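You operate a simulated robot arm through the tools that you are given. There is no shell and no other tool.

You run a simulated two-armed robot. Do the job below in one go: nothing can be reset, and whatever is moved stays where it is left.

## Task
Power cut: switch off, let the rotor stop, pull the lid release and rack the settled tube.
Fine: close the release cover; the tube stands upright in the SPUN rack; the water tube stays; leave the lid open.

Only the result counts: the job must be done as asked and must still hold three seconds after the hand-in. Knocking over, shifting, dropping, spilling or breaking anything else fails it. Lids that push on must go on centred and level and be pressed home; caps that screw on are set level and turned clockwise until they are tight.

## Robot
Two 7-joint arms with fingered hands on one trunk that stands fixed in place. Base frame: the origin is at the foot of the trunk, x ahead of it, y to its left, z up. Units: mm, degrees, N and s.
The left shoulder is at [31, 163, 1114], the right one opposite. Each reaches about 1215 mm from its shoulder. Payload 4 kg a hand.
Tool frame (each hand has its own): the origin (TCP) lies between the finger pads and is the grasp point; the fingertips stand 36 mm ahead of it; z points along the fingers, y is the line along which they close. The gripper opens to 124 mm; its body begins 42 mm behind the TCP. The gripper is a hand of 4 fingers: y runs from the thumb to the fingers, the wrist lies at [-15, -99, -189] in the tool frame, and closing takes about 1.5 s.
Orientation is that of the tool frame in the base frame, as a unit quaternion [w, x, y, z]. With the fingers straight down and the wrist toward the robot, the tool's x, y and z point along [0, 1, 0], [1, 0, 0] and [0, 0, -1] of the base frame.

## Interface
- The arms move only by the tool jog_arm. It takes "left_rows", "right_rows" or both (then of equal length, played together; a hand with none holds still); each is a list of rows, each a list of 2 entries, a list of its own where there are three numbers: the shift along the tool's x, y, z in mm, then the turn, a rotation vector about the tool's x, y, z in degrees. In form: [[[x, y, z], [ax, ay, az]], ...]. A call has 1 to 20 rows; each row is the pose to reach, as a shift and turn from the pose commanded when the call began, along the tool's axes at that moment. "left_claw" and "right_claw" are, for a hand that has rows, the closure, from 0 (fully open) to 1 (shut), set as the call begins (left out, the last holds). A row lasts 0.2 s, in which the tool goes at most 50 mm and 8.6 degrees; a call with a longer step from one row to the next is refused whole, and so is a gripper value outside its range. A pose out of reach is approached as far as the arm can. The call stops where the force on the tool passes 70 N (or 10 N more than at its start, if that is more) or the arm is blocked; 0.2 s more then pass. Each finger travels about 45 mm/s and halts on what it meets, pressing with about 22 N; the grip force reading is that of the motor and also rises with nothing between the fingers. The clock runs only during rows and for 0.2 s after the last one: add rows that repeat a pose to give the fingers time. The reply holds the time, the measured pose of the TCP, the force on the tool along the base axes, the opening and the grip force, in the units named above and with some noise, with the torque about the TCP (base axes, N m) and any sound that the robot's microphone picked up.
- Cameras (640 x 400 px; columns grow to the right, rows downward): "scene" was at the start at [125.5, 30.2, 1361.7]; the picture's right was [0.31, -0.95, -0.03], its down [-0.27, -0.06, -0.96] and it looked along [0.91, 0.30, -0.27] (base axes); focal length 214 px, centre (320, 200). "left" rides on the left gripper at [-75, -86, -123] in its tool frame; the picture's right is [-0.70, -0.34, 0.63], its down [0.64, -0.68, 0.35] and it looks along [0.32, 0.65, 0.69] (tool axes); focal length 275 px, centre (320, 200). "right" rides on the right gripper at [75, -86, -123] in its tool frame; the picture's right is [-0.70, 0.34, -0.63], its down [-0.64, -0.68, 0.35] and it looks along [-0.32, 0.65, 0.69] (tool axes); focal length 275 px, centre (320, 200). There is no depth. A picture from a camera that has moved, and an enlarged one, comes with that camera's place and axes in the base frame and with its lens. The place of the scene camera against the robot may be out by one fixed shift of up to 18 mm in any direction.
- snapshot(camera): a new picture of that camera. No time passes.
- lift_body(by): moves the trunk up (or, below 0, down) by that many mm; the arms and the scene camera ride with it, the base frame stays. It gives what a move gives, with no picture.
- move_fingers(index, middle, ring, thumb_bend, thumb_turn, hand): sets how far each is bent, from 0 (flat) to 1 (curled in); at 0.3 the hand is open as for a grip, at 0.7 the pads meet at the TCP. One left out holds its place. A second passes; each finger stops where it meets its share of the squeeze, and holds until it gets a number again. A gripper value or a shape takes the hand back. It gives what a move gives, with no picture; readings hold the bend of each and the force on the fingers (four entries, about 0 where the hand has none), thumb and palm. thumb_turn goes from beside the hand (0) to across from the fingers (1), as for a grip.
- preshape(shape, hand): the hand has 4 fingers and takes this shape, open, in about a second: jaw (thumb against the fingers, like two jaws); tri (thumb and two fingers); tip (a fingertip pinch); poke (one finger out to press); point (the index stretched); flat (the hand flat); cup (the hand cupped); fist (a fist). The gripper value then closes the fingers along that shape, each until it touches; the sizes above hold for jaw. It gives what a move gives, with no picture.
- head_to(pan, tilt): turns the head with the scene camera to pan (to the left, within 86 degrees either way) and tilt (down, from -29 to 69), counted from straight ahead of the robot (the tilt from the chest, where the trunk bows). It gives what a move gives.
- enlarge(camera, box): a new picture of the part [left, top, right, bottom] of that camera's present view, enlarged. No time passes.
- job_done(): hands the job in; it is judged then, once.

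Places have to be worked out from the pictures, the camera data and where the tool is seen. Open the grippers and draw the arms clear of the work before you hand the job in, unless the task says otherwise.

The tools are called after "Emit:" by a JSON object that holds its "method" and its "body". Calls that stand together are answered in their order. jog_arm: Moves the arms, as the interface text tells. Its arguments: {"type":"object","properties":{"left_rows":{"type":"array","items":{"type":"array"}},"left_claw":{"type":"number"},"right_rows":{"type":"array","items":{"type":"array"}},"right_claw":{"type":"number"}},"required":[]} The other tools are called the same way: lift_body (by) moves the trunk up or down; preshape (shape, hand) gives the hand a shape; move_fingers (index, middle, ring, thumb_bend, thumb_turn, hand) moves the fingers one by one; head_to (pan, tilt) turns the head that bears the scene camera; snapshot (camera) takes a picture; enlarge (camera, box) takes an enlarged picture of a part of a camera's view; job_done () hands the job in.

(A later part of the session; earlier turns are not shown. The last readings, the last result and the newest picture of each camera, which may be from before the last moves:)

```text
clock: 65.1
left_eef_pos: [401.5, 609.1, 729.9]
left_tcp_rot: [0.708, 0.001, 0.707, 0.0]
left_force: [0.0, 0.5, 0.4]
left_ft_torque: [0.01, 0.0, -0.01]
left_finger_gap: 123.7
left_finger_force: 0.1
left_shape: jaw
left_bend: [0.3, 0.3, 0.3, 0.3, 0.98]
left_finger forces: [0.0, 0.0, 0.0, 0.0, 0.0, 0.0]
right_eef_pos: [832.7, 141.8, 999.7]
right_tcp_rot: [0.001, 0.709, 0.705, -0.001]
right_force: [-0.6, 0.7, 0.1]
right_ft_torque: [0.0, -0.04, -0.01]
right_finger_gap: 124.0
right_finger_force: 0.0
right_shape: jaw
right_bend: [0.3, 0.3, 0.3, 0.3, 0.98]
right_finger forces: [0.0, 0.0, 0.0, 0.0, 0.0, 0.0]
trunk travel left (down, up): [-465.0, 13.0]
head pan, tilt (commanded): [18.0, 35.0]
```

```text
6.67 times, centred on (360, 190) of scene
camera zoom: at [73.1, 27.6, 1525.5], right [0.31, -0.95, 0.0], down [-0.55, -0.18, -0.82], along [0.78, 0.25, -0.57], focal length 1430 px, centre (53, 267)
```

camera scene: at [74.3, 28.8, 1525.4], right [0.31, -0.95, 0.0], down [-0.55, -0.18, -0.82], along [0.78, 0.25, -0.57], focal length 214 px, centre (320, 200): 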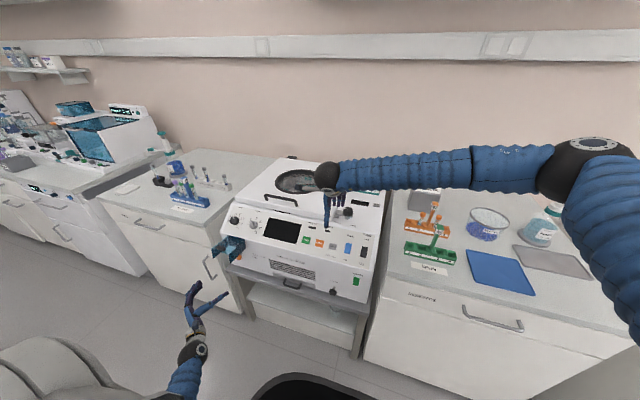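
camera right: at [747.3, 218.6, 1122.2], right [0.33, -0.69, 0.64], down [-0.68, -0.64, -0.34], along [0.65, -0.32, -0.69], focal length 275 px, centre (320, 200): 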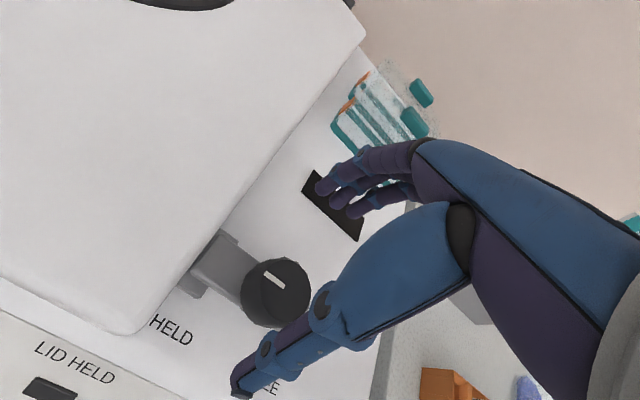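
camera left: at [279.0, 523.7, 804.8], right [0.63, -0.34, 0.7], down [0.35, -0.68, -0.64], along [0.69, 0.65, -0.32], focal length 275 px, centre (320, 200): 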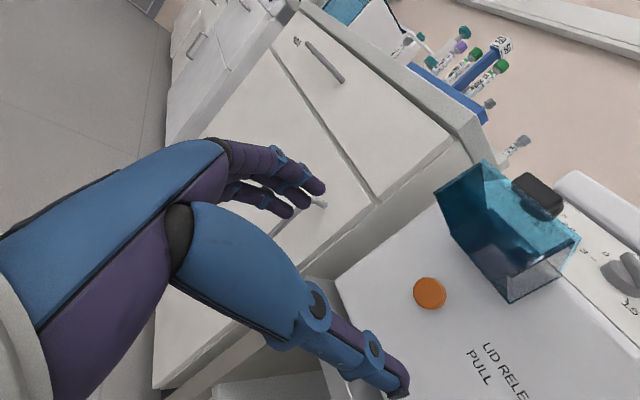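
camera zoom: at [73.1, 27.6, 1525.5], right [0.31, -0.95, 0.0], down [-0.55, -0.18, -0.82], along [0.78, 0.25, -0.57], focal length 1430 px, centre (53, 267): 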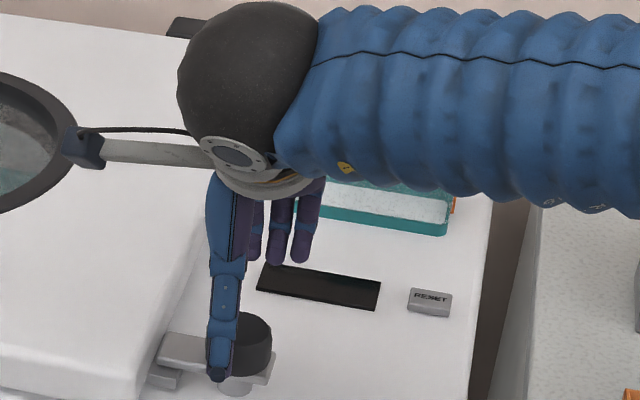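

Using two hand-camera views, the deck is at z≈920 and the knob top at about (817, 145, 960); the scene camera is off by its fixed shift. I re-centre over the knob and go down so the fingertips sit beside it.

Emit:
{"method": "jog_arm", "body": {"right_rows": [[[3, -15.7, 0], [0, 0, 0]], [[3, -15.7, 10], [0, 0, 0]], [[3, -15.7, 20], [0, 0, 0]], [[3, -15.7, 32], [0, 0, 0]]]}}

Emit:
{"method": "snapshot", "body": {"camera": "right"}}

Emit:
{"method": "enlarge", "body": {"camera": "scene", "box": [320, 160, 400, 220]}}

```text
clock: 66.1
left_eef_pos: [402.0, 607.8, 729.0]
left_tcp_rot: [0.707, 0.0, 0.707, 0.0]
left_force: [-0.8, -1.2, 0.7]
left_ft_torque: [-0.01, 0.01, 0.01]
left_finger_gap: 123.7
left_finger_force: 0.0
left_shape: jaw
left_bend: [0.3, 0.3, 0.3, 0.3, 0.98]
left_finger forces: [0.0, 0.0, 0.0, 0.0, 0.0, 0.1]
right_eef_pos: [817.8, 145.7, 966.6]
right_tcp_rot: [0.002, 0.708, 0.706, -0.001]
right_force: [0.8, -0.7, 0.4]
right_ft_torque: [0.02, 0.01, 0.01]
right_finger_gap: 124.1
right_finger_force: 0.0
right_shape: jaw
right_bend: [0.3, 0.3, 0.3, 0.3, 0.98]
right_finger forces: [0.0, 0.0, 0.0, 0.0, 0.0, 0.0]
trunk travel left (down, up): [-465.0, 13.0]
head pan, tilt (commanded): [18.0, 35.0]
```

```text
taken
camera right: at [732.6, 221.3, 1089.6], right [0.33, -0.69, 0.64], down [-0.68, -0.64, -0.34], along [0.65, -0.32, -0.69], focal length 275 px, centre (320, 200)
```

right: 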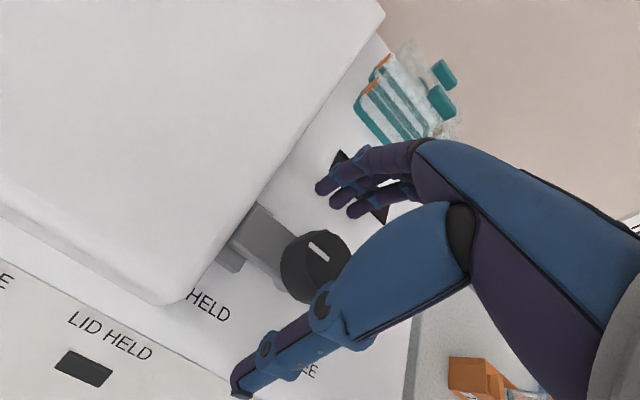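

```text
6.67 times, centred on (360, 190) of scene
camera zoom: at [74.4, 28.5, 1525.4], right [0.31, -0.95, 0.0], down [-0.55, -0.18, -0.82], along [0.78, 0.25, -0.57], focal length 1430 px, centre (53, 267)
```

zoom: 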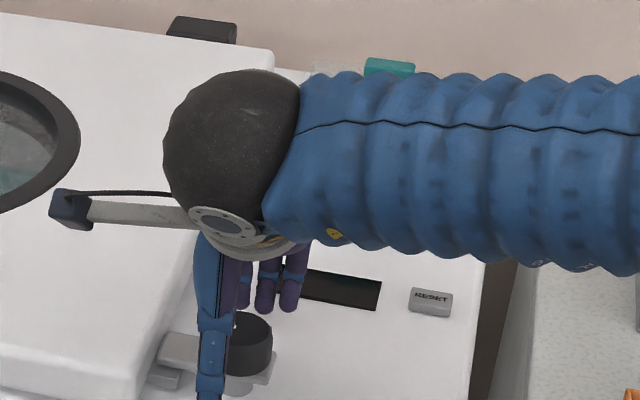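

The projected knob centre matches what the hand camera sees. I close the right hand on the knob.

Emit:
{"method": "jog_arm", "body": {"right_rows": [[[0, 0, 0], [0, 0, 0]], [[0, 0, 0], [0, 0, 0]], [[0, 0, 0], [0, 0, 0]], [[0, 0, 0], [0, 0, 0]], [[0, 0, 0], [0, 0, 0]], [[0, 0, 0], [0, 0, 0]], [[0, 0, 0], [0, 0, 0]]], "right_claw": 1}}

Emit:
{"method": "snapshot", "body": {"camera": "right"}}

```text
clock: 67.7
left_eef_pos: [401.9, 609.0, 729.1]
left_tcp_rot: [0.707, 0.0, 0.707, 0.0]
left_force: [1.0, 0.3, 0.9]
left_ft_torque: [-0.02, 0.01, 0.02]
left_finger_gap: 123.5
left_finger_force: 0.1
left_shape: jaw
left_bend: [0.3, 0.3, 0.3, 0.3, 0.98]
left_finger forces: [0.0, 0.0, 0.0, 0.0, 0.0, 0.1]
right_eef_pos: [817.9, 145.9, 967.2]
right_tcp_rot: [0.002, 0.708, 0.707, -0.002]
right_force: [-5.4, -0.1, -0.1]
right_ft_torque: [0.02, -0.46, 0.08]
right_finger_gap: 55.7
right_finger_force: 22.5
right_shape: jaw
right_bend: [0.58, 0.6, 0.6, 0.51, 0.99]
right_finger forces: [10.5, 5.1, 3.1, 0.1, 23.8, 0.1]
trunk travel left (down, up): [-465.0, 13.0]
head pan, tilt (commanded): [18.0, 35.0]
```

```text
taken
camera right: at [731.8, 221.4, 1090.0], right [0.33, -0.69, 0.64], down [-0.68, -0.64, -0.34], along [0.65, -0.32, -0.69], focal length 275 px, centre (320, 200)
```

right: 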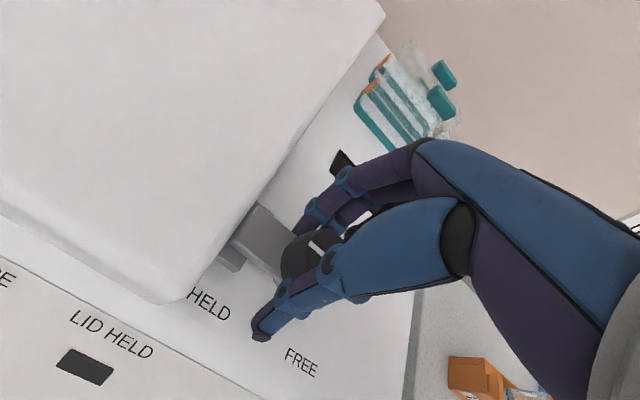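

The knob is held by all fingers. I turn it counter-clockwise seen from above (toward FREE via the front), first by 16°, and check the response.

Emit:
{"method": "jog_arm", "body": {"right_rows": [[[0, 0, 0], [0, 0, -4]], [[0, 0, 0], [0, 0, -8]], [[0, 0, 0], [0, 0, -12]], [[0, 0, 0], [0, 0, -16]]]}}

Emit:
{"method": "snapshot", "body": {"camera": "right"}}

```text
clock: 68.7
left_eef_pos: [401.2, 608.5, 729.1]
left_tcp_rot: [0.707, 0.001, 0.707, 0.001]
left_force: [-0.8, 0.8, 0.1]
left_ft_torque: [0.04, 0.03, -0.01]
left_finger_gap: 123.5
left_finger_force: 0.0
left_shape: jaw
left_bend: [0.3, 0.3, 0.3, 0.3, 0.98]
left_finger forces: [0.1, 0.0, 0.1, 0.0, 0.1, 0.1]
right_eef_pos: [817.3, 144.8, 969.1]
right_tcp_rot: [0.003, 0.603, 0.798, -0.002]
right_force: [-11.3, -0.8, -2.2]
right_ft_torque: [0.02, -0.42, -0.1]
right_finger_gap: 55.6
right_finger_force: 22.0
right_shape: jaw
right_bend: [0.58, 0.61, 0.62, 0.51, 0.97]
right_finger forces: [10.3, 4.4, 2.5, 0.0, 27.8, 0.0]
trunk travel left (down, up): [-465.0, 13.0]
head pan, tilt (commanded): [18.0, 35.0]
```

```text
taken
camera right: at [714.2, 194.6, 1090.2], right [0.51, -0.57, 0.64], down [-0.48, -0.81, -0.34], along [0.71, -0.13, -0.69], focal length 275 px, centre (320, 200)
```

right: 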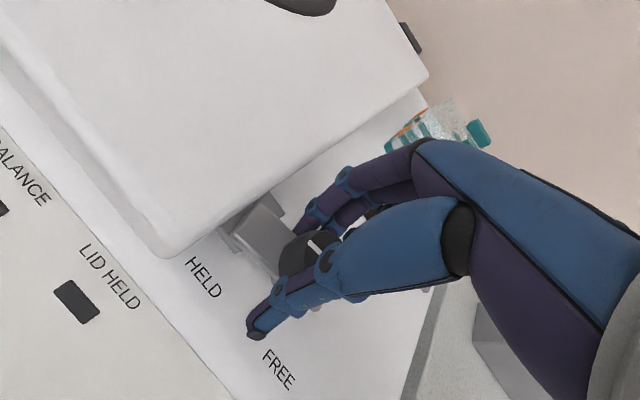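

The catch turned along freely with the hand. I keep turning, another 56°.

Emit:
{"method": "jog_arm", "body": {"right_rows": [[[0, 0, 0], [0, 0, -7]], [[0, 0, 0], [0, 0, -14]], [[0, 0, 0], [0, 0, -21]], [[0, 0, 0], [0, 0, -28]], [[0, 0, 0], [0, 0, -35]], [[0, 0, 0], [0, 0, -42]], [[0, 0, 0], [0, 0, -49]], [[0, 0, 0], [0, 0, -56]]]}}

Emit:
{"method": "snapshot", "body": {"camera": "right"}}

Emit:
{"method": "enlarge", "body": {"camera": "scene", "box": [300, 160, 400, 230]}}

```text
clock: 70.5
left_eef_pos: [401.8, 608.0, 729.4]
left_tcp_rot: [0.707, 0.0, 0.707, 0.0]
left_force: [-0.2, -0.6, -0.2]
left_ft_torque: [-0.01, 0.0, -0.01]
left_finger_gap: 123.7
left_finger_force: 0.0
left_shape: jaw
left_bend: [0.3, 0.3, 0.3, 0.3, 0.98]
left_finger forces: [0.0, 0.0, 0.0, 0.1, 0.0, 0.0]
right_eef_pos: [815.2, 144.6, 968.2]
right_tcp_rot: [0.002, 0.305, 0.952, -0.002]
right_force: [-26.2, -2.7, -4.7]
right_ft_torque: [0.29, -0.08, -0.11]
right_finger_gap: 55.3
right_finger_force: 21.9
right_shape: jaw
right_bend: [0.58, 0.61, 0.64, 0.51, 0.94]
right_finger forces: [8.4, 4.0, 1.5, 0.0, 33.3, 0.0]
right hand out of reach, approached as far as the arm can: row 6, 7, 8
trunk travel left (down, up): [-465.0, 13.0]
head pan, tilt (commanded): [18.0, 35.0]
```

```text
taken
camera right: at [705.5, 119.8, 1090.9], right [0.76, -0.13, 0.64], down [0.13, -0.93, -0.34], along [0.64, 0.34, -0.69], focal length 275 px, centre (320, 200)
```

right: 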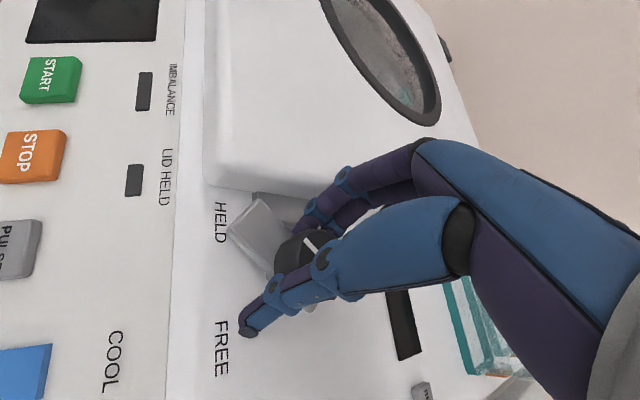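

```text
5.71 times, centred on (350, 195) of scene
camera zoom: at [72.1, 28.3, 1525.5], right [0.31, -0.95, 0.0], down [-0.55, -0.18, -0.82], along [0.78, 0.25, -0.57], focal length 1226 px, centre (149, 229)
```

zoom: 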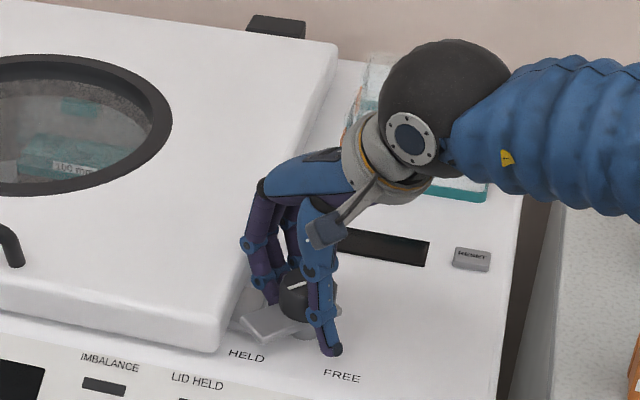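

The catch has turned about 54° and the wrist is at its limit. I ease the fingers open, rise, turn the hand back past its starting angle and come down for a second bite.

Emit:
{"method": "jog_arm", "body": {"right_rows": [[[0, 0, 0], [0, 0, 0]], [[0, 0, 0], [0, 0, 0]], [[0, 0, 0], [0, 0, 0]], [[0, 0, 0], [0, 0, 0]], [[0, 0, -25], [0, 0, 0]], [[0, 0, -50], [0, 0, 0]], [[0, 0, -55], [0, 0, 8]], [[0, 0, -55], [0, 0, 16]], [[0, 0, -55], [0, 0, 24]], [[0, 0, -55], [0, 0, 32]], [[0, 0, -55], [0, 0, 40]], [[0, 0, -55], [0, 0, 48]], [[0, 0, -55], [0, 0, 56]], [[0, 0, -55], [0, 0, 64]], [[0, 0, -55], [0, 0, 72]], [[0, 0, -55], [0, 0, 72]]], "right_claw": 0.35}}

Emit:
{"method": "snapshot", "body": {"camera": "right"}}

Emit:
{"method": "enlarge", "body": {"camera": "scene", "box": [300, 160, 400, 230]}}

```text
clock: 73.9
left_eef_pos: [401.9, 607.7, 729.6]
left_tcp_rot: [0.707, 0.0, 0.707, 0.0]
left_force: [0.7, 0.0, -0.6]
left_ft_torque: [0.05, -0.02, -0.01]
left_finger_gap: 123.8
left_finger_force: 0.0
left_shape: jaw
left_bend: [0.3, 0.3, 0.3, 0.3, 0.98]
left_finger forces: [0.0, 0.0, 0.1, 0.0, 0.0, 0.1]
right_eef_pos: [818.6, 145.0, 1024.5]
right_tcp_rot: [0.002, 0.808, 0.589, -0.001]
right_force: [0.0, 1.0, -0.6]
right_ft_torque: [0.01, -0.02, 0.03]
right_finger_gap: 80.7
right_finger_force: 0.1
right_shape: jaw
right_bend: [0.36, 0.4, 0.38, 0.51, 0.99]
right_finger forces: [0.0, 0.0, 0.0, 0.0, 0.0, 0.0]
trunk travel left (down, up): [-465.0, 13.0]
head pan, tilt (commanded): [18.0, 35.0]
```

```text
taken
camera right: at [759.4, 243.0, 1145.2], right [0.11, -0.76, 0.64], down [-0.85, -0.41, -0.34], along [0.52, -0.5, -0.69], focal length 275 px, centre (320, 200)
```

right: 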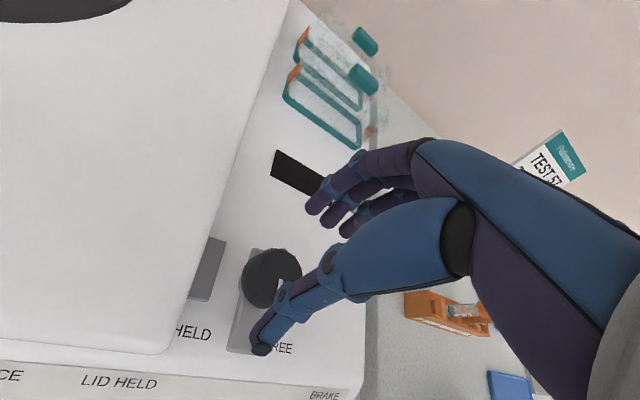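

```text
5.71 times, centred on (350, 195) of scene
camera zoom: at [74.1, 28.0, 1525.4], right [0.31, -0.95, 0.0], down [-0.55, -0.18, -0.82], along [0.78, 0.25, -0.57], focal length 1226 px, centre (149, 229)
```

zoom: 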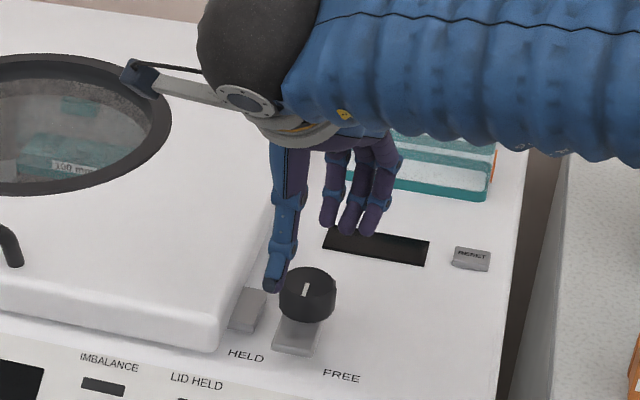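

The catch arm now points to the front, clear of the lid's ear — it has gone to FREE. I take the right hand over to the lid handle (about x 766, y 352–520, z 992) to try the lid.

Emit:
{"method": "jog_arm", "body": {"right_rows": [[[10, -8, -40], [-3, 0.5, -2.5]], [[45, -33, -45], [-7, 1, -5]], [[80, -58, -45], [-11, 1.7, -7.5]], [[115, -83, -45], [-15, 2.4, -10]], [[150, -108, -45], [-19, 3, -13]], [[185, -132, -40], [-22, 3.5, -15.5]], [[218, -156, -30], [-24.8, 3.9, -17.5]], [[218, -156, -30], [-24.8, 3.9, -17.5]]], "right_claw": 0}}

Emit:
{"method": "snapshot", "body": {"camera": "right"}}

Emit:
{"method": "enlarge", "body": {"camera": "scene", "box": [220, 150, 380, 250]}}

```text
clock: 75.7
left_eef_pos: [401.6, 607.0, 728.9]
left_tcp_rot: [0.707, 0.001, 0.707, 0.001]
left_force: [0.5, 0.4, 0.2]
left_ft_torque: [0.01, 0.04, -0.04]
left_finger_gap: 124.1
left_finger_force: 0.2
left_shape: jaw
left_bend: [0.3, 0.3, 0.3, 0.3, 0.98]
left_finger forces: [0.1, 0.1, 0.0, 0.1, 0.0, 0.0]
right_eef_pos: [735.3, 401.1, 1051.9]
right_tcp_rot: [0.154, 0.689, 0.691, 0.153]
right_force: [0.1, 0.6, -0.6]
right_ft_torque: [0.03, 0.05, 0.03]
right_finger_gap: 123.6
right_finger_force: 0.0
right_shape: jaw
right_bend: [0.3, 0.3, 0.3, 0.3, 0.98]
right_finger forces: [0.0, 0.0, 0.0, 0.1, 0.0, 0.0]
trunk travel left (down, up): [-465.0, 13.0]
head pan, tilt (commanded): [18.0, 35.0]
```

```text
taken
camera right: at [605.9, 475.3, 1126.2], right [0.04, -0.69, 0.72], down [-0.47, -0.65, -0.6], along [0.88, -0.31, -0.35], focal length 275 px, centre (320, 200)
```

right: 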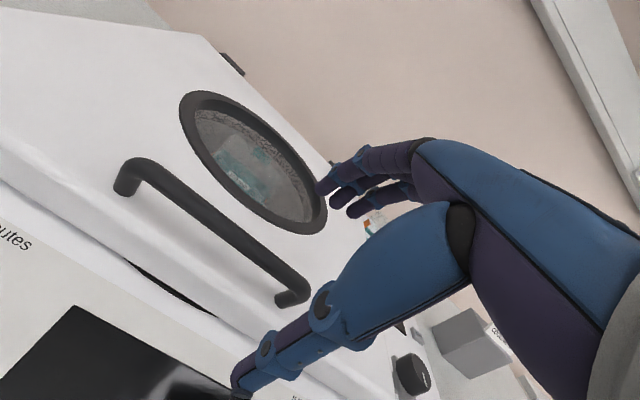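

```text
4.00 times, centred on (300, 200) of scene
camera zoom: at [74.5, 27.0, 1525.4], right [0.31, -0.95, 0.0], down [-0.55, -0.18, -0.82], along [0.78, 0.25, -0.57], focal length 858 px, centre (400, 200)
```

zoom: 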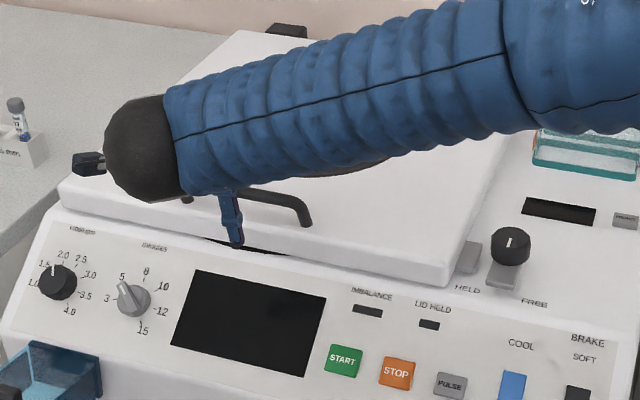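

I zoom in on the handle to locate the bar precisely before gripping it.

Emit:
{"method": "enlarge", "body": {"camera": "right", "box": [100, 140, 340, 320]}}

```text
2.22 times, centred on (220, 230) of right
camera zoom: at [605.9, 475.3, 1126.2], right [0.04, -0.69, 0.72], down [-0.47, -0.65, -0.6], along [0.88, -0.31, -0.35], focal length 612 px, centre (542, 133)
```

zoom: 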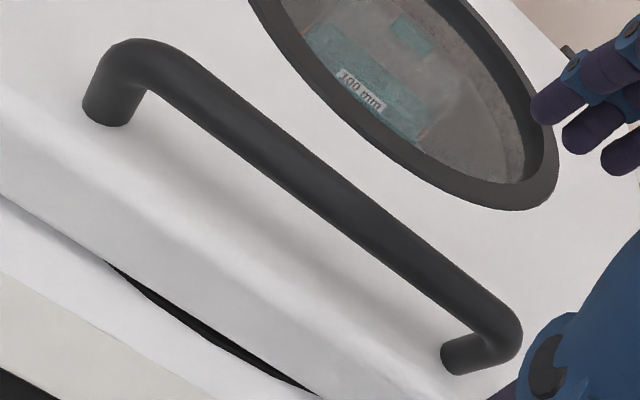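

The bar is at x≈767, z≈997 with about 18 mm clearance over the lid top (z≈971). I level the hand to straight-down above the bar, lower it so the tips just clear the lid, and close.

Emit:
{"method": "jog_arm", "body": {"right_rows": [[[0, 10, 4], [8, 0, 0]], [[0, 20, 9], [16, 0, 0]], [[0, 28.7, 13.4], [24.8, 0, 0]], [[0, 22, 28], [24.8, 0, 0]], [[0, 16, 41], [24.8, 0, 0]], [[0, 11.8, 49.6], [24.8, 0, 0]]]}}

Emit:
{"method": "jog_arm", "body": {"right_rows": [[[0, 0, 0], [0, 0, 0]], [[0, 0, 0], [0, 0, 0]], [[0, 0, 0], [0, 0, 0]], [[0, 0, 0], [0, 0, 0]], [[0, 0, 0], [0, 0, 0]], [[0, 0, 0], [0, 0, 0]], [[0, 0, 0], [0, 0, 0]], [[0, 0, 0], [0, 0, 0]]], "right_claw": 1}}

Emit:
{"method": "snapshot", "body": {"camera": "right"}}

```text
refused: row 3 steps farther than a row can; nothing moved
```

```text
clock: 77.5
left_eef_pos: [401.4, 608.8, 727.8]
left_tcp_rot: [0.708, -0.001, 0.706, 0.0]
left_force: [0.5, 1.2, 0.4]
left_ft_torque: [0.0, -0.01, 0.01]
left_finger_gap: 123.6
left_finger_force: 0.0
left_shape: jaw
left_bend: [0.3, 0.3, 0.3, 0.3, 0.98]
left_finger forces: [0.0, 0.0, 0.0, 0.1, 0.0, 0.0]
right_eef_pos: [735.1, 401.9, 1051.6]
right_tcp_rot: [0.156, 0.689, 0.691, 0.152]
right_force: [-0.7, 0.0, 0.9]
right_ft_torque: [0.0, 0.02, 0.04]
right_finger_gap: 0.1
right_finger_force: 14.1
right_shape: jaw
right_bend: [0.7, 0.7, 0.7, 0.71, 1.0]
right_finger forces: [0.0, 0.1, 0.0, 0.0, 0.0, 0.0]
trunk travel left (down, up): [-465.0, 13.0]
head pan, tilt (commanded): [18.0, 35.0]
```

```text
taken
camera right: at [605.6, 476.3, 1125.8], right [0.04, -0.69, 0.72], down [-0.47, -0.65, -0.6], along [0.88, -0.32, -0.35], focal length 275 px, centre (320, 200)
```

right: 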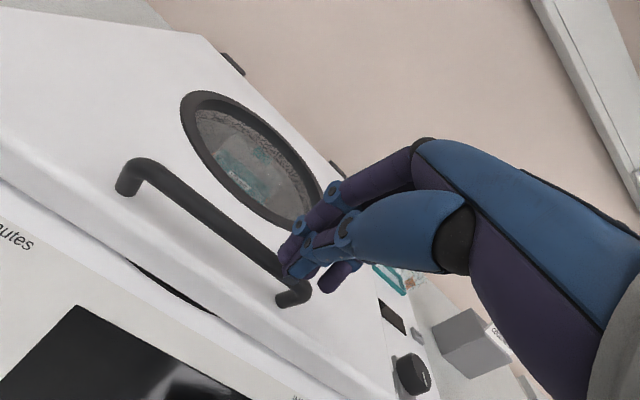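

The rotation step was slightly too large, so only the hand closed in the air. I reopen it and repeat with smaller steps, rising a little first.

Emit:
{"method": "jog_arm", "body": {"right_rows": [[[0, 6, 2], [6.2, 0, 0]], [[0, 14, 5], [12.4, 0, 0]], [[0, 22, 9], [18.6, 0, 0]], [[0, 28.7, 13.4], [24.8, 0, 0]], [[0, 28.7, 13.4], [24.8, 0, 0]], [[0, 28.7, 13.4], [24.8, 0, 0]], [[0, 28.7, 13.4], [24.8, 0, 0]], [[0, 28.7, 13.4], [24.8, 0, 0]], [[0, 28.7, 13.4], [24.8, 0, 0]]], "right_claw": 0}}

Emit:
{"method": "snapshot", "body": {"camera": "right"}}

```text
clock: 79.5
left_eef_pos: [401.9, 608.8, 728.2]
left_tcp_rot: [0.707, 0.0, 0.707, 0.0]
left_force: [0.3, 0.6, 0.1]
left_ft_torque: [0.03, 0.01, -0.01]
left_finger_gap: 123.6
left_finger_force: 0.0
left_shape: jaw
left_bend: [0.3, 0.3, 0.3, 0.3, 0.98]
left_finger forces: [0.0, 0.0, 0.0, 0.0, 0.0, 0.0]
right_eef_pos: [767.3, 400.3, 1050.9]
right_tcp_rot: [0.003, 0.707, 0.708, -0.002]
right_force: [-0.7, 0.7, -1.3]
right_ft_torque: [0.01, -0.01, -0.01]
right_finger_gap: 123.8
right_finger_force: 0.1
right_shape: jaw
right_bend: [0.3, 0.3, 0.3, 0.3, 0.98]
right_finger forces: [0.0, 0.0, 0.0, 0.1, 0.0, 0.0]
trunk travel left (down, up): [-465.0, 13.0]
head pan, tilt (commanded): [18.0, 35.0]
```

```text
taken
camera right: at [680.4, 476.6, 1173.3], right [0.34, -0.69, 0.64], down [-0.68, -0.65, -0.35], along [0.65, -0.32, -0.69], focal length 275 px, centre (320, 200)
```

right: 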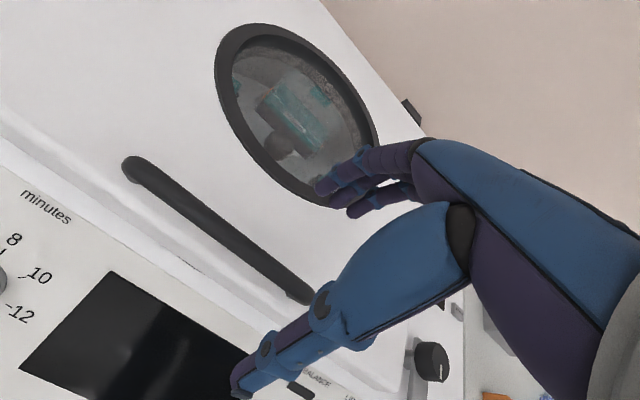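

The two views agree on the bar at (765, 999). I lower to TCP z≈1014 and close on it.

Emit:
{"method": "jog_arm", "body": {"right_rows": [[[0, -3, 15], [0, 0, 0]], [[0, -3, 30], [0, 0, 0]], [[0, -3, 37], [0, 0, 0]]]}}

Emit:
{"method": "jog_arm", "body": {"right_rows": [[[0, 0, 0], [0, 0, 0]], [[0, 0, 0], [0, 0, 0]], [[0, 0, 0], [0, 0, 0]], [[0, 0, 0], [0, 0, 0]], [[0, 0, 0], [0, 0, 0]], [[0, 0, 0], [0, 0, 0]], [[0, 0, 0], [0, 0, 0]], [[0, 0, 0], [0, 0, 0]]], "right_claw": 1}}

Emit:
{"method": "snapshot", "body": {"camera": "right"}}

```text
clock: 80.3
left_eef_pos: [401.3, 609.6, 729.1]
left_tcp_rot: [0.708, 0.0, 0.707, 0.0]
left_force: [0.6, 0.7, -0.2]
left_ft_torque: [0.0, 0.03, 0.0]
left_finger_gap: 123.6
left_finger_force: 0.2
left_shape: jaw
left_bend: [0.3, 0.3, 0.3, 0.3, 0.98]
left_finger forces: [0.1, 0.0, 0.1, 0.0, 0.1, 0.0]
right_eef_pos: [764.1, 400.8, 1014.4]
right_tcp_rot: [0.002, 0.707, 0.707, 0.0]
right_force: [0.3, -0.2, 0.8]
right_ft_torque: [-0.03, -0.02, -0.02]
right_finger_gap: 123.7
right_finger_force: 0.1
right_shape: jaw
right_bend: [0.3, 0.3, 0.3, 0.3, 0.98]
right_finger forces: [0.0, 0.1, 0.0, 0.0, 0.1, 0.0]
trunk travel left (down, up): [-465.0, 13.0]
head pan, tilt (commanded): [18.0, 35.0]
```

```text
clock: 82.1
left_eef_pos: [401.9, 609.9, 728.2]
left_tcp_rot: [0.707, 0.0, 0.707, 0.0]
left_force: [-1.3, 0.5, 0.4]
left_ft_torque: [-0.01, 0.02, -0.02]
left_finger_gap: 123.8
left_finger_force: 0.0
left_shape: jaw
left_bend: [0.3, 0.3, 0.3, 0.3, 0.98]
left_finger forces: [0.0, 0.0, 0.0, 0.1, 0.0, 0.1]
right_eef_pos: [763.1, 401.0, 1015.0]
right_tcp_rot: [0.004, 0.706, 0.708, -0.001]
right_force: [-0.8, 1.5, -1.9]
right_ft_torque: [0.01, -0.13, 0.13]
right_finger_gap: 6.8
right_finger_force: 20.8
right_shape: jaw
right_bend: [0.7, 0.7, 0.67, 0.64, 1.0]
right_finger forces: [12.1, 5.2, 3.5, 0.0, 22.5, 0.0]
trunk travel left (down, up): [-465.0, 13.0]
head pan, tilt (commanded): [18.0, 35.0]
```

```text
taken
camera right: at [677.3, 476.3, 1136.3], right [0.34, -0.69, 0.64], down [-0.68, -0.65, -0.35], along [0.65, -0.32, -0.69], focal length 275 px, centre (320, 200)
```

right: 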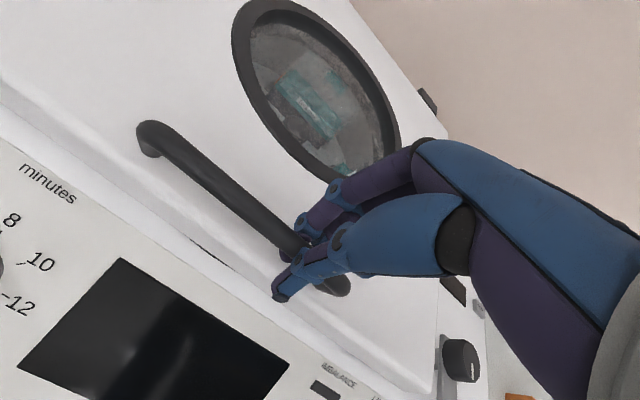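

The bar is held, with the tips curled under it. I lift gently by 20 mm to see whether the lid is released.

Emit:
{"method": "jog_arm", "body": {"right_rows": [[[0, 0, -6], [0, 0, 0]], [[0, 0.5, -12], [0, 0, 0]], [[0, 1, -20], [2, 0, 0]]]}}

Emit:
{"method": "snapshot", "body": {"camera": "right"}}

Emit:
{"method": "enlarge", "body": {"camera": "scene", "box": [220, 150, 380, 250]}}

```text
clock: 82.9
left_eef_pos: [402.0, 610.0, 727.4]
left_tcp_rot: [0.706, 0.0, 0.708, 0.0]
left_force: [0.0, 0.1, 1.0]
left_ft_torque: [0.03, 0.01, 0.02]
left_finger_gap: 123.8
left_finger_force: 0.0
left_shape: jaw
left_bend: [0.3, 0.3, 0.3, 0.3, 0.98]
left_finger forces: [0.0, 0.1, 0.0, 0.1, 0.0, 0.1]
right_eef_pos: [765.7, 400.5, 1034.8]
right_tcp_rot: [-0.008, 0.706, 0.708, -0.014]
right_force: [3.8, 3.5, -3.0]
right_ft_torque: [0.1, -0.23, 0.12]
right_finger_gap: 5.6
right_finger_force: 21.9
right_shape: jaw
right_bend: [0.7, 0.7, 0.66, 0.64, 1.0]
right_finger forces: [14.2, 6.3, 5.8, 0.1, 22.4, 0.1]
trunk travel left (down, up): [-465.0, 13.0]
head pan, tilt (commanded): [18.0, 35.0]
```

```text
taken
camera right: at [683.7, 476.2, 1159.1], right [0.36, -0.69, 0.63], down [-0.69, -0.65, -0.32], along [0.63, -0.32, -0.71], focal length 275 px, centre (320, 200)
```

right: 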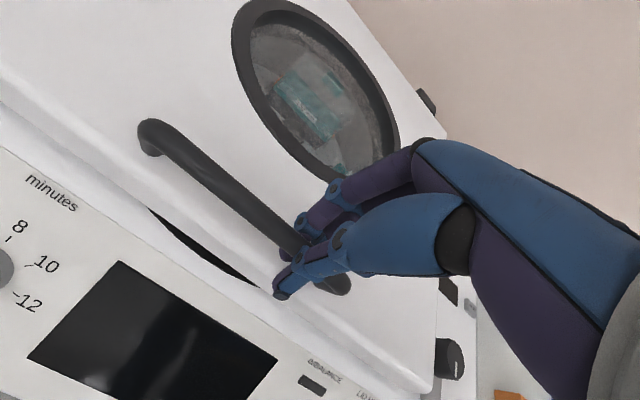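

```text
4.00 times, centred on (300, 200) of scene
camera zoom: at [74.8, 29.2, 1525.4], right [0.31, -0.95, 0.0], down [-0.55, -0.18, -0.82], along [0.78, 0.25, -0.57], focal length 858 px, centre (400, 200)
```

zoom: 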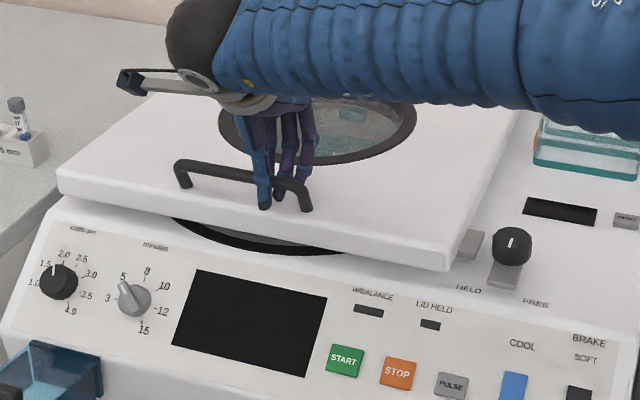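

The lid comes up easily (about 3 N), so it is released. I raise it further along its hinge arc to about 20°, tilting the hand with it.

Emit:
{"method": "jog_arm", "body": {"right_rows": [[[0, 2.8, -21.8], [1, 0, 0]], [[0, 6, -42], [2.5, 0, 0]], [[0, 10.6, -63.1], [4, 0, 0]], [[0, 16, -83], [5.5, 0, 0]], [[0, 21.9, -103.7], [7, 0, 0]], [[0, 29, -124], [8.5, 0, 0]], [[0, 36.7, -143.3], [10, 0, 0]]]}}

Emit:
{"method": "snapshot", "body": {"camera": "right"}}

Emit:
{"method": "snapshot", "body": {"camera": "scene"}}

```text
clock: 84.5
left_eef_pos: [401.9, 609.0, 727.7]
left_tcp_rot: [0.707, 0.0, 0.707, 0.0]
left_force: [-0.1, 0.5, 0.1]
left_ft_torque: [0.01, 0.0, -0.01]
left_finger_gap: 123.7
left_finger_force: 0.0
left_shape: jaw
left_bend: [0.3, 0.3, 0.3, 0.3, 0.98]
left_finger forces: [0.0, 0.0, 0.1, 0.0, 0.0, 0.1]
right_eef_pos: [808.3, 400.5, 1175.9]
right_tcp_rot: [-0.072, 0.702, 0.704, -0.075]
right_force: [8.8, 4.5, -7.1]
right_ft_torque: [0.16, -0.25, 0.04]
right_finger_gap: 2.5
right_finger_force: 21.6
right_shape: jaw
right_bend: [0.7, 0.7, 0.64, 0.65, 1.0]
right_finger forces: [17.0, 7.4, 6.7, 0.0, 21.9, 0.0]
trunk travel left (down, up): [-465.0, 13.0]
head pan, tilt (commanded): [18.0, 35.0]
```

```text
taken
camera right: at [749.6, 475.8, 1312.8], right [0.46, -0.69, 0.55], down [-0.74, -0.65, -0.2], along [0.49, -0.32, -0.81], focal length 275 px, centre (320, 200)
```

right: 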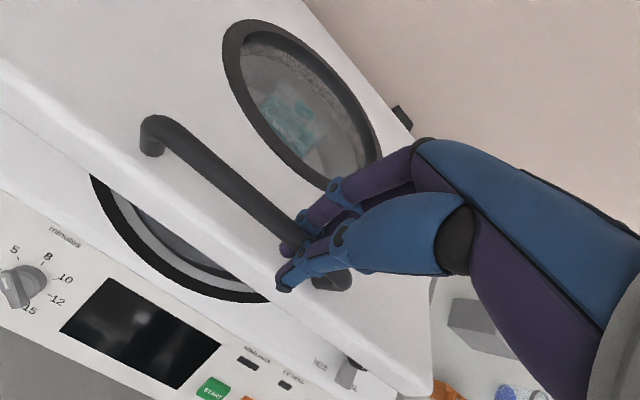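

```text
taken
camera scene: at [75.9, 29.5, 1525.2], right [0.31, -0.95, 0.0], down [-0.55, -0.18, -0.82], along [0.78, 0.25, -0.58], focal length 214 px, centre (320, 200)
```

scene: 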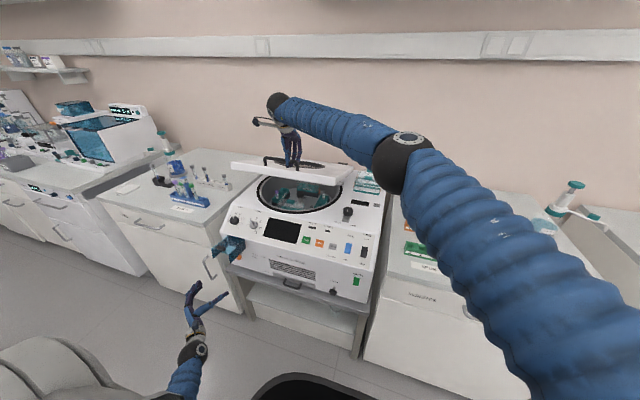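

The lid is at about 20° and the rotor chamber shows. I continue to about 35°.

Emit:
{"method": "jog_arm", "body": {"right_rows": [[[0, 5.6, -20.3], [2, 0, 0]], [[0, 11.6, -40.6], [4, 0, 0]], [[0, 18.8, -60.3], [6, 0, 0]], [[0, 26.6, -80], [8, 0, 0]], [[0, 35.5, -99], [10, 0, 0]], [[0, 45.1, -118.1], [12, 0, 0]]]}}

Emit:
{"method": "snapshot", "body": {"camera": "scene"}}

Emit:
{"method": "snapshot", "body": {"camera": "right"}}

```text
clock: 85.3
left_eef_pos: [407.7, 608.6, 724.4]
left_tcp_rot: [0.706, 0.0, 0.708, -0.003]
left_force: [0.7, 0.0, -0.2]
left_ft_torque: [0.01, -0.01, 0.0]
left_finger_gap: 124.0
left_finger_force: 0.0
left_shape: jaw
left_bend: [0.3, 0.3, 0.3, 0.3, 0.98]
left_finger forces: [0.0, 0.0, 0.0, 0.1, 0.0, 0.0]
right_eef_pos: [812.7, 378.9, 1203.8]
right_tcp_rot: [-0.106, 0.69, 0.71, -0.099]
right_force: [16.8, 59.8, -11.0]
right_ft_torque: [1.63, -0.16, 0.36]
right_finger_gap: 0.1
right_finger_force: 22.3
right_shape: jaw
right_bend: [0.68, 0.7, 0.67, 0.76, 1.0]
right_finger forces: [26.5, 59.6, 1.0, 0.0, 11.0, 0.0]
right hand out of reach, approached as far as the arm can: row 1, 2, 3, 4
trunk travel left (down, up): [-465.0, 13.0]
head pan, tilt (commanded): [18.0, 35.0]
stopped in row 4 (right hand): the force on the tool passed its limit at 164 N (the readings are from after the stop); the commanded pose is now the measured one
```

```text
taken
camera scene: at [79.8, 34.6, 1524.8], right [0.31, -0.95, 0.0], down [-0.55, -0.18, -0.82], along [0.78, 0.25, -0.58], focal length 214 px, centre (320, 200)
```

scene: 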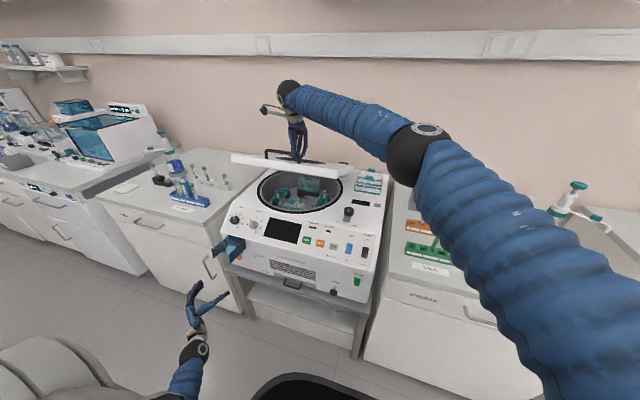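

```text
taken
camera right: at [764.4, 450.4, 1346.9], right [0.52, -0.69, 0.5], down [-0.74, -0.66, -0.14], along [0.43, -0.29, -0.85], focal length 275 px, centre (320, 200)
```

right: 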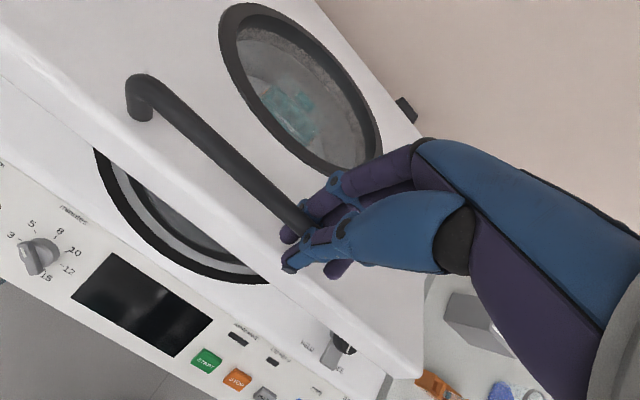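

The right arm ran out of reach and pressed sideways against the handle leg; the lid is still held at roughly 22°. I relax that side load and then prepare the left hand to push the lid up from beneath.

Emit:
{"method": "jog_arm", "body": {"right_rows": [[[6, 0, 0], [0, 0, 0]], [[14, -2, 2], [0, 0, 0]], [[20, -3, 4], [0, 0, 0]]]}}

Emit:
{"method": "snapshot", "body": {"camera": "right"}}

Emit:
{"method": "preshape", "body": {"shape": "fist", "hand": "left"}}

```text
clock: 86.1
left_eef_pos: [404.9, 606.2, 726.5]
left_tcp_rot: [0.706, 0.001, 0.709, -0.002]
left_force: [0.6, -0.1, -0.1]
left_ft_torque: [0.03, -0.02, -0.02]
left_finger_gap: 123.6
left_finger_force: 0.1
left_shape: jaw
left_bend: [0.3, 0.3, 0.3, 0.3, 0.98]
left_finger forces: [0.0, 0.1, 0.0, 0.1, 0.0, 0.0]
right_eef_pos: [813.7, 380.9, 1204.6]
right_tcp_rot: [-0.103, 0.695, 0.705, -0.099]
right_force: [22.7, 7.6, -12.9]
right_ft_torque: [0.1, -0.38, -0.1]
right_finger_gap: 0.0
right_finger_force: 22.4
right_shape: jaw
right_bend: [0.69, 0.7, 0.7, 0.76, 1.0]
right_finger forces: [27.4, 27.1, 1.0, 0.0, 12.9, 0.0]
trunk travel left (down, up): [-465.0, 13.0]
head pan, tilt (commanded): [18.0, 35.0]
```

```text
taken
camera right: at [766.0, 455.5, 1347.4], right [0.51, -0.69, 0.51], down [-0.74, -0.65, -0.15], along [0.43, -0.3, -0.85], focal length 275 px, centre (320, 200)
```

right: 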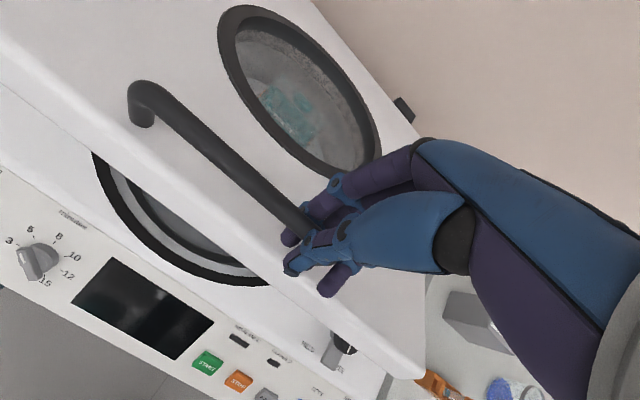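

```text
clock: 87.0
left_eef_pos: [405.9, 606.2, 727.6]
left_tcp_rot: [0.706, 0.001, 0.708, -0.001]
left_force: [-0.4, 0.1, 0.7]
left_ft_torque: [0.01, 0.03, 0.02]
left_finger_gap: 0.0
left_finger_force: 0.1
left_shape: fist
left_bend: [1.0, 1.0, 1.0, 0.0, 0.86]
left_finger forces: [0.0, 0.0, 0.1, 0.0, 0.0, 0.0]
right_eef_pos: [813.9, 383.8, 1205.7]
right_tcp_rot: [-0.105, 0.694, 0.706, -0.1]
right_force: [25.6, -10.0, -16.7]
right_ft_torque: [-0.4, -0.38, -0.24]
right_finger_gap: 0.0
right_finger_force: 21.9
right_shape: jaw
right_bend: [0.69, 0.7, 0.7, 0.76, 1.0]
right_finger forces: [29.5, 19.7, 7.2, 0.0, 10.2, 0.0]
trunk travel left (down, up): [-465.0, 13.0]
head pan, tilt (commanded): [18.0, 35.0]
```

The right hand carries the lid with modest force. I bring the left fist up in front of the machine, turning it so the fingers point forward, ready to go under the lid.

Emit:
{"method": "jog_arm", "body": {"left_rows": [[[-23, -5, 0], [2, 2, 7.3]], [[-46, -11, 0], [3.9, 3.9, 14.6]], [[-69, -16, 0], [5.9, 5.9, 21.9]], [[-92, -22, 2], [7.8, 7.8, 29.2]], [[-115, -27, 5], [9.8, 9.8, 36.6]], [[-138, -33, 8], [11.7, 11.7, 43.9]], [[-161, -38, 11], [13.7, 13.7, 51.2]], [[-184, -44, 14], [15.7, 15.7, 58.5]], [[-207, -49, 17], [17.6, 17.6, 65.8]], [[-230, -55, 20], [19.6, 19.6, 73.1]], [[-252, -60, 22], [21.5, 21.5, 80.4]], [[-273, -66, 24], [23.5, 23.5, 87.7]], [[-273, -66, 24], [23.5, 23.5, 87.7]]]}}

Emit:
{"method": "snapshot", "body": {"camera": "scene"}}

Emit:
{"method": "snapshot", "body": {"camera": "left"}}

```text
clock: 89.8
left_eef_pos: [431.5, 539.5, 999.9]
left_tcp_rot: [0.354, 0.614, 0.611, 0.352]
left_force: [0.0, -0.5, 0.2]
left_ft_torque: [-0.02, 0.02, 0.02]
left_finger_gap: 0.3
left_finger_force: 0.1
left_shape: fist
left_bend: [1.0, 1.0, 1.0, 0.0, 0.86]
left_finger forces: [0.0, 0.0, 0.0, 0.0, 0.0, 0.1]
right_eef_pos: [813.5, 383.8, 1205.0]
right_tcp_rot: [-0.105, 0.694, 0.706, -0.098]
right_force: [30.3, -20.8, -16.7]
right_ft_torque: [-0.7, -0.5, -0.4]
right_finger_gap: 0.0
right_finger_force: 22.1
right_shape: jaw
right_bend: [0.69, 0.7, 0.7, 0.76, 1.0]
right_finger forces: [31.8, 15.7, 11.4, 0.1, 9.4, 0.1]
trunk travel left (down, up): [-465.0, 13.0]
head pan, tilt (commanded): [18.0, 35.0]
```

```text
taken
camera scene: at [79.0, 27.2, 1525.1], right [0.31, -0.95, 0.0], down [-0.55, -0.18, -0.82], along [0.78, 0.25, -0.58], focal length 214 px, centre (320, 200)
```

scene: 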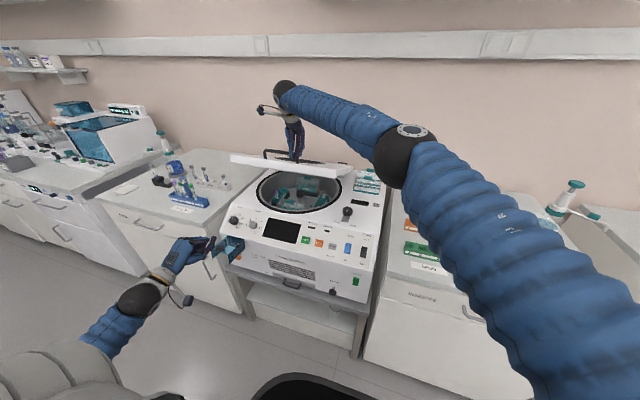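

```text
taken
camera left: at [282.5, 466.0, 988.8], right [0.38, -0.7, -0.61], down [-0.04, 0.65, -0.76], along [0.93, 0.31, 0.21], focal length 275 px, centre (320, 200)
```

left: 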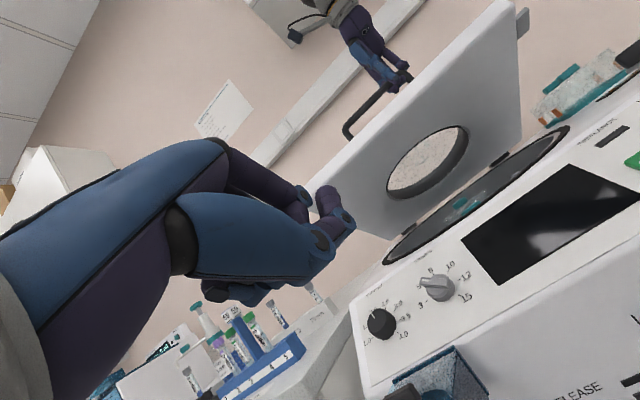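

The left hand is in position in front. I slide it forward beneath the raised front edge of the lid, keeping about 20 mm of clearance.

Emit:
{"method": "jog_arm", "body": {"left_rows": [[[-5, 26, 38], [0, 0, 0]], [[-10, 52, 76], [0, 0, 0]], [[-15, 78, 114], [0, 0, 0]], [[-20, 105, 152], [0, 0, 0]], [[-25, 131, 190], [0, 0, 0]], [[-30, 157, 228], [0, 0, 0]], [[-35, 184, 266], [0, 0, 0]], [[-39, 210, 304], [0, 0, 0]], [[-39, 210, 304], [0, 0, 0]]]}}

Emit:
{"method": "snapshot", "body": {"camera": "scene"}}

Emit:
{"method": "snapshot", "body": {"camera": "left"}}

```text
clock: 91.8
left_eef_pos: [798.5, 500.5, 1029.1]
left_tcp_rot: [0.353, 0.614, 0.612, 0.352]
left_force: [-0.3, 0.3, 0.0]
left_ft_torque: [0.03, -0.02, -0.03]
left_finger_gap: 0.0
left_finger_force: 0.1
left_shape: fist
left_bend: [1.0, 1.0, 1.0, 0.0, 0.85]
left_finger forces: [0.0, 0.0, 0.1, 0.0, 0.1, 0.1]
right_eef_pos: [813.1, 384.9, 1205.1]
right_tcp_rot: [-0.105, 0.693, 0.707, -0.098]
right_force: [25.6, -20.5, -15.8]
right_ft_torque: [-0.71, -0.38, -0.4]
right_finger_gap: 0.0
right_finger_force: 22.1
right_shape: jaw
right_bend: [0.69, 0.7, 0.7, 0.76, 1.0]
right_finger forces: [29.9, 14.3, 12.5, 0.0, 9.7, 0.1]
trunk travel left (down, up): [-465.0, 13.0]
head pan, tilt (commanded): [18.0, 35.0]
```

```text
taken
camera scene: at [78.7, 27.9, 1525.1], right [0.31, -0.95, 0.0], down [-0.55, -0.18, -0.82], along [0.78, 0.25, -0.58], focal length 214 px, centre (320, 200)
```

scene: 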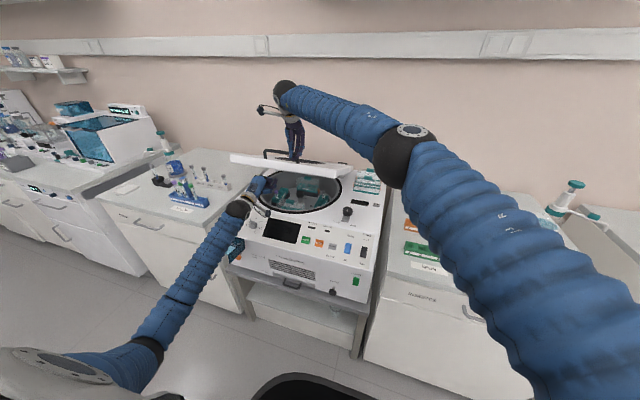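

```text
taken
camera left: at [649.1, 425.9, 1017.2], right [0.38, -0.7, -0.61], down [-0.04, 0.64, -0.76], along [0.93, 0.31, 0.21], focal length 275 px, centre (320, 200)
```

left: 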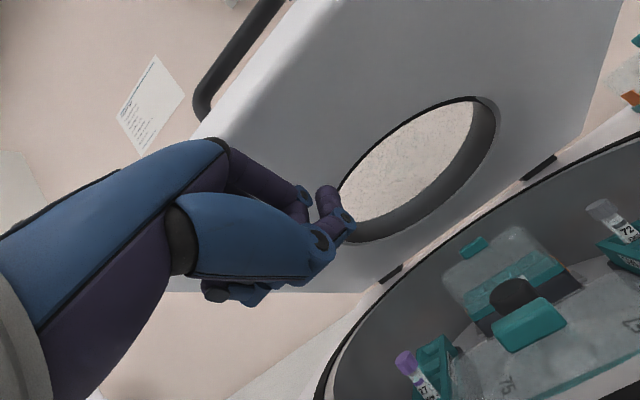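

From here I can see inside: a purple-capped tube and a grey-capped one sit in the rotor. I raise the left fist until it takes the lid.

Emit:
{"method": "enlarge", "body": {"camera": "left", "box": [370, 180, 640, 400]}}

Emit:
{"method": "jog_arm", "body": {"left_rows": [[[0, 9, -5], [0, 0, 0]], [[0, 17, -10], [0, 0, 0]], [[0, 26, -15], [0, 0, 0]], [[0, 34, -19], [0, 0, 0]], [[0, 42, -23], [0, 0, 0]]]}}

Emit:
{"method": "snapshot", "body": {"camera": "left"}}

```text
1.82 times, centred on (505, 290) of left
camera zoom: at [649.1, 425.9, 1017.2], right [0.38, -0.7, -0.61], down [-0.04, 0.64, -0.76], along [0.93, 0.31, 0.21], focal length 500 px, centre (-16, 36)
```

zoom: 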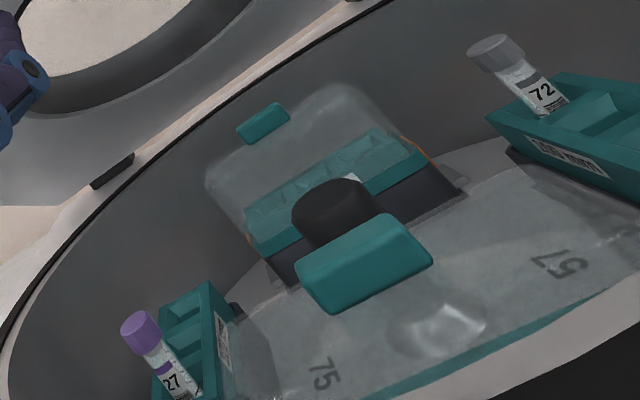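

```text
clock: 93.0
left_eef_pos: [800.9, 500.0, 1074.7]
left_tcp_rot: [0.352, 0.614, 0.614, 0.351]
left_force: [-6.5, -2.0, -15.9]
left_ft_torque: [0.03, -0.47, 0.02]
left_finger_gap: 0.0
left_finger_force: 0.0
left_shape: fist
left_bend: [1.0, 1.0, 1.0, 0.0, 0.85]
left_finger forces: [9.3, 7.9, 0.0, 0.0, 0.0, 0.1]
right_eef_pos: [813.9, 383.5, 1206.7]
right_tcp_rot: [-0.105, 0.693, 0.706, -0.097]
right_force: [34.1, -16.8, 2.0]
right_ft_torque: [-0.67, -0.73, -0.36]
right_finger_gap: 0.1
right_finger_force: 21.6
right_shape: jaw
right_bend: [0.69, 0.7, 0.7, 0.76, 1.0]
right_finger forces: [28.1, 13.3, 15.0, 0.0, 9.3, 0.0]
trunk travel left (down, up): [-465.0, 13.0]
head pan, tilt (commanded): [18.0, 35.0]
```

```text
taken
camera left: at [651.2, 425.8, 1063.5], right [0.37, -0.7, -0.61], down [-0.05, 0.64, -0.76], along [0.93, 0.31, 0.21], focal length 275 px, centre (320, 200)
```

left: 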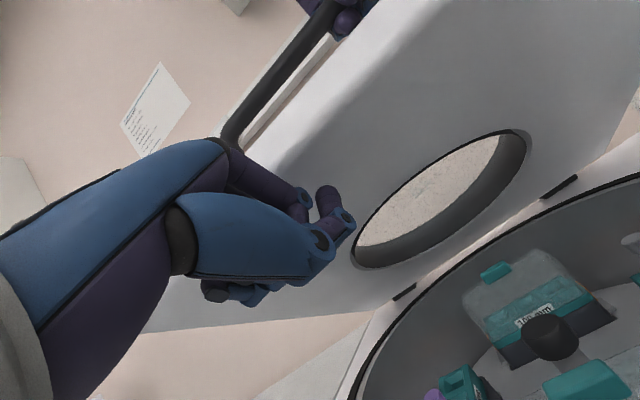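

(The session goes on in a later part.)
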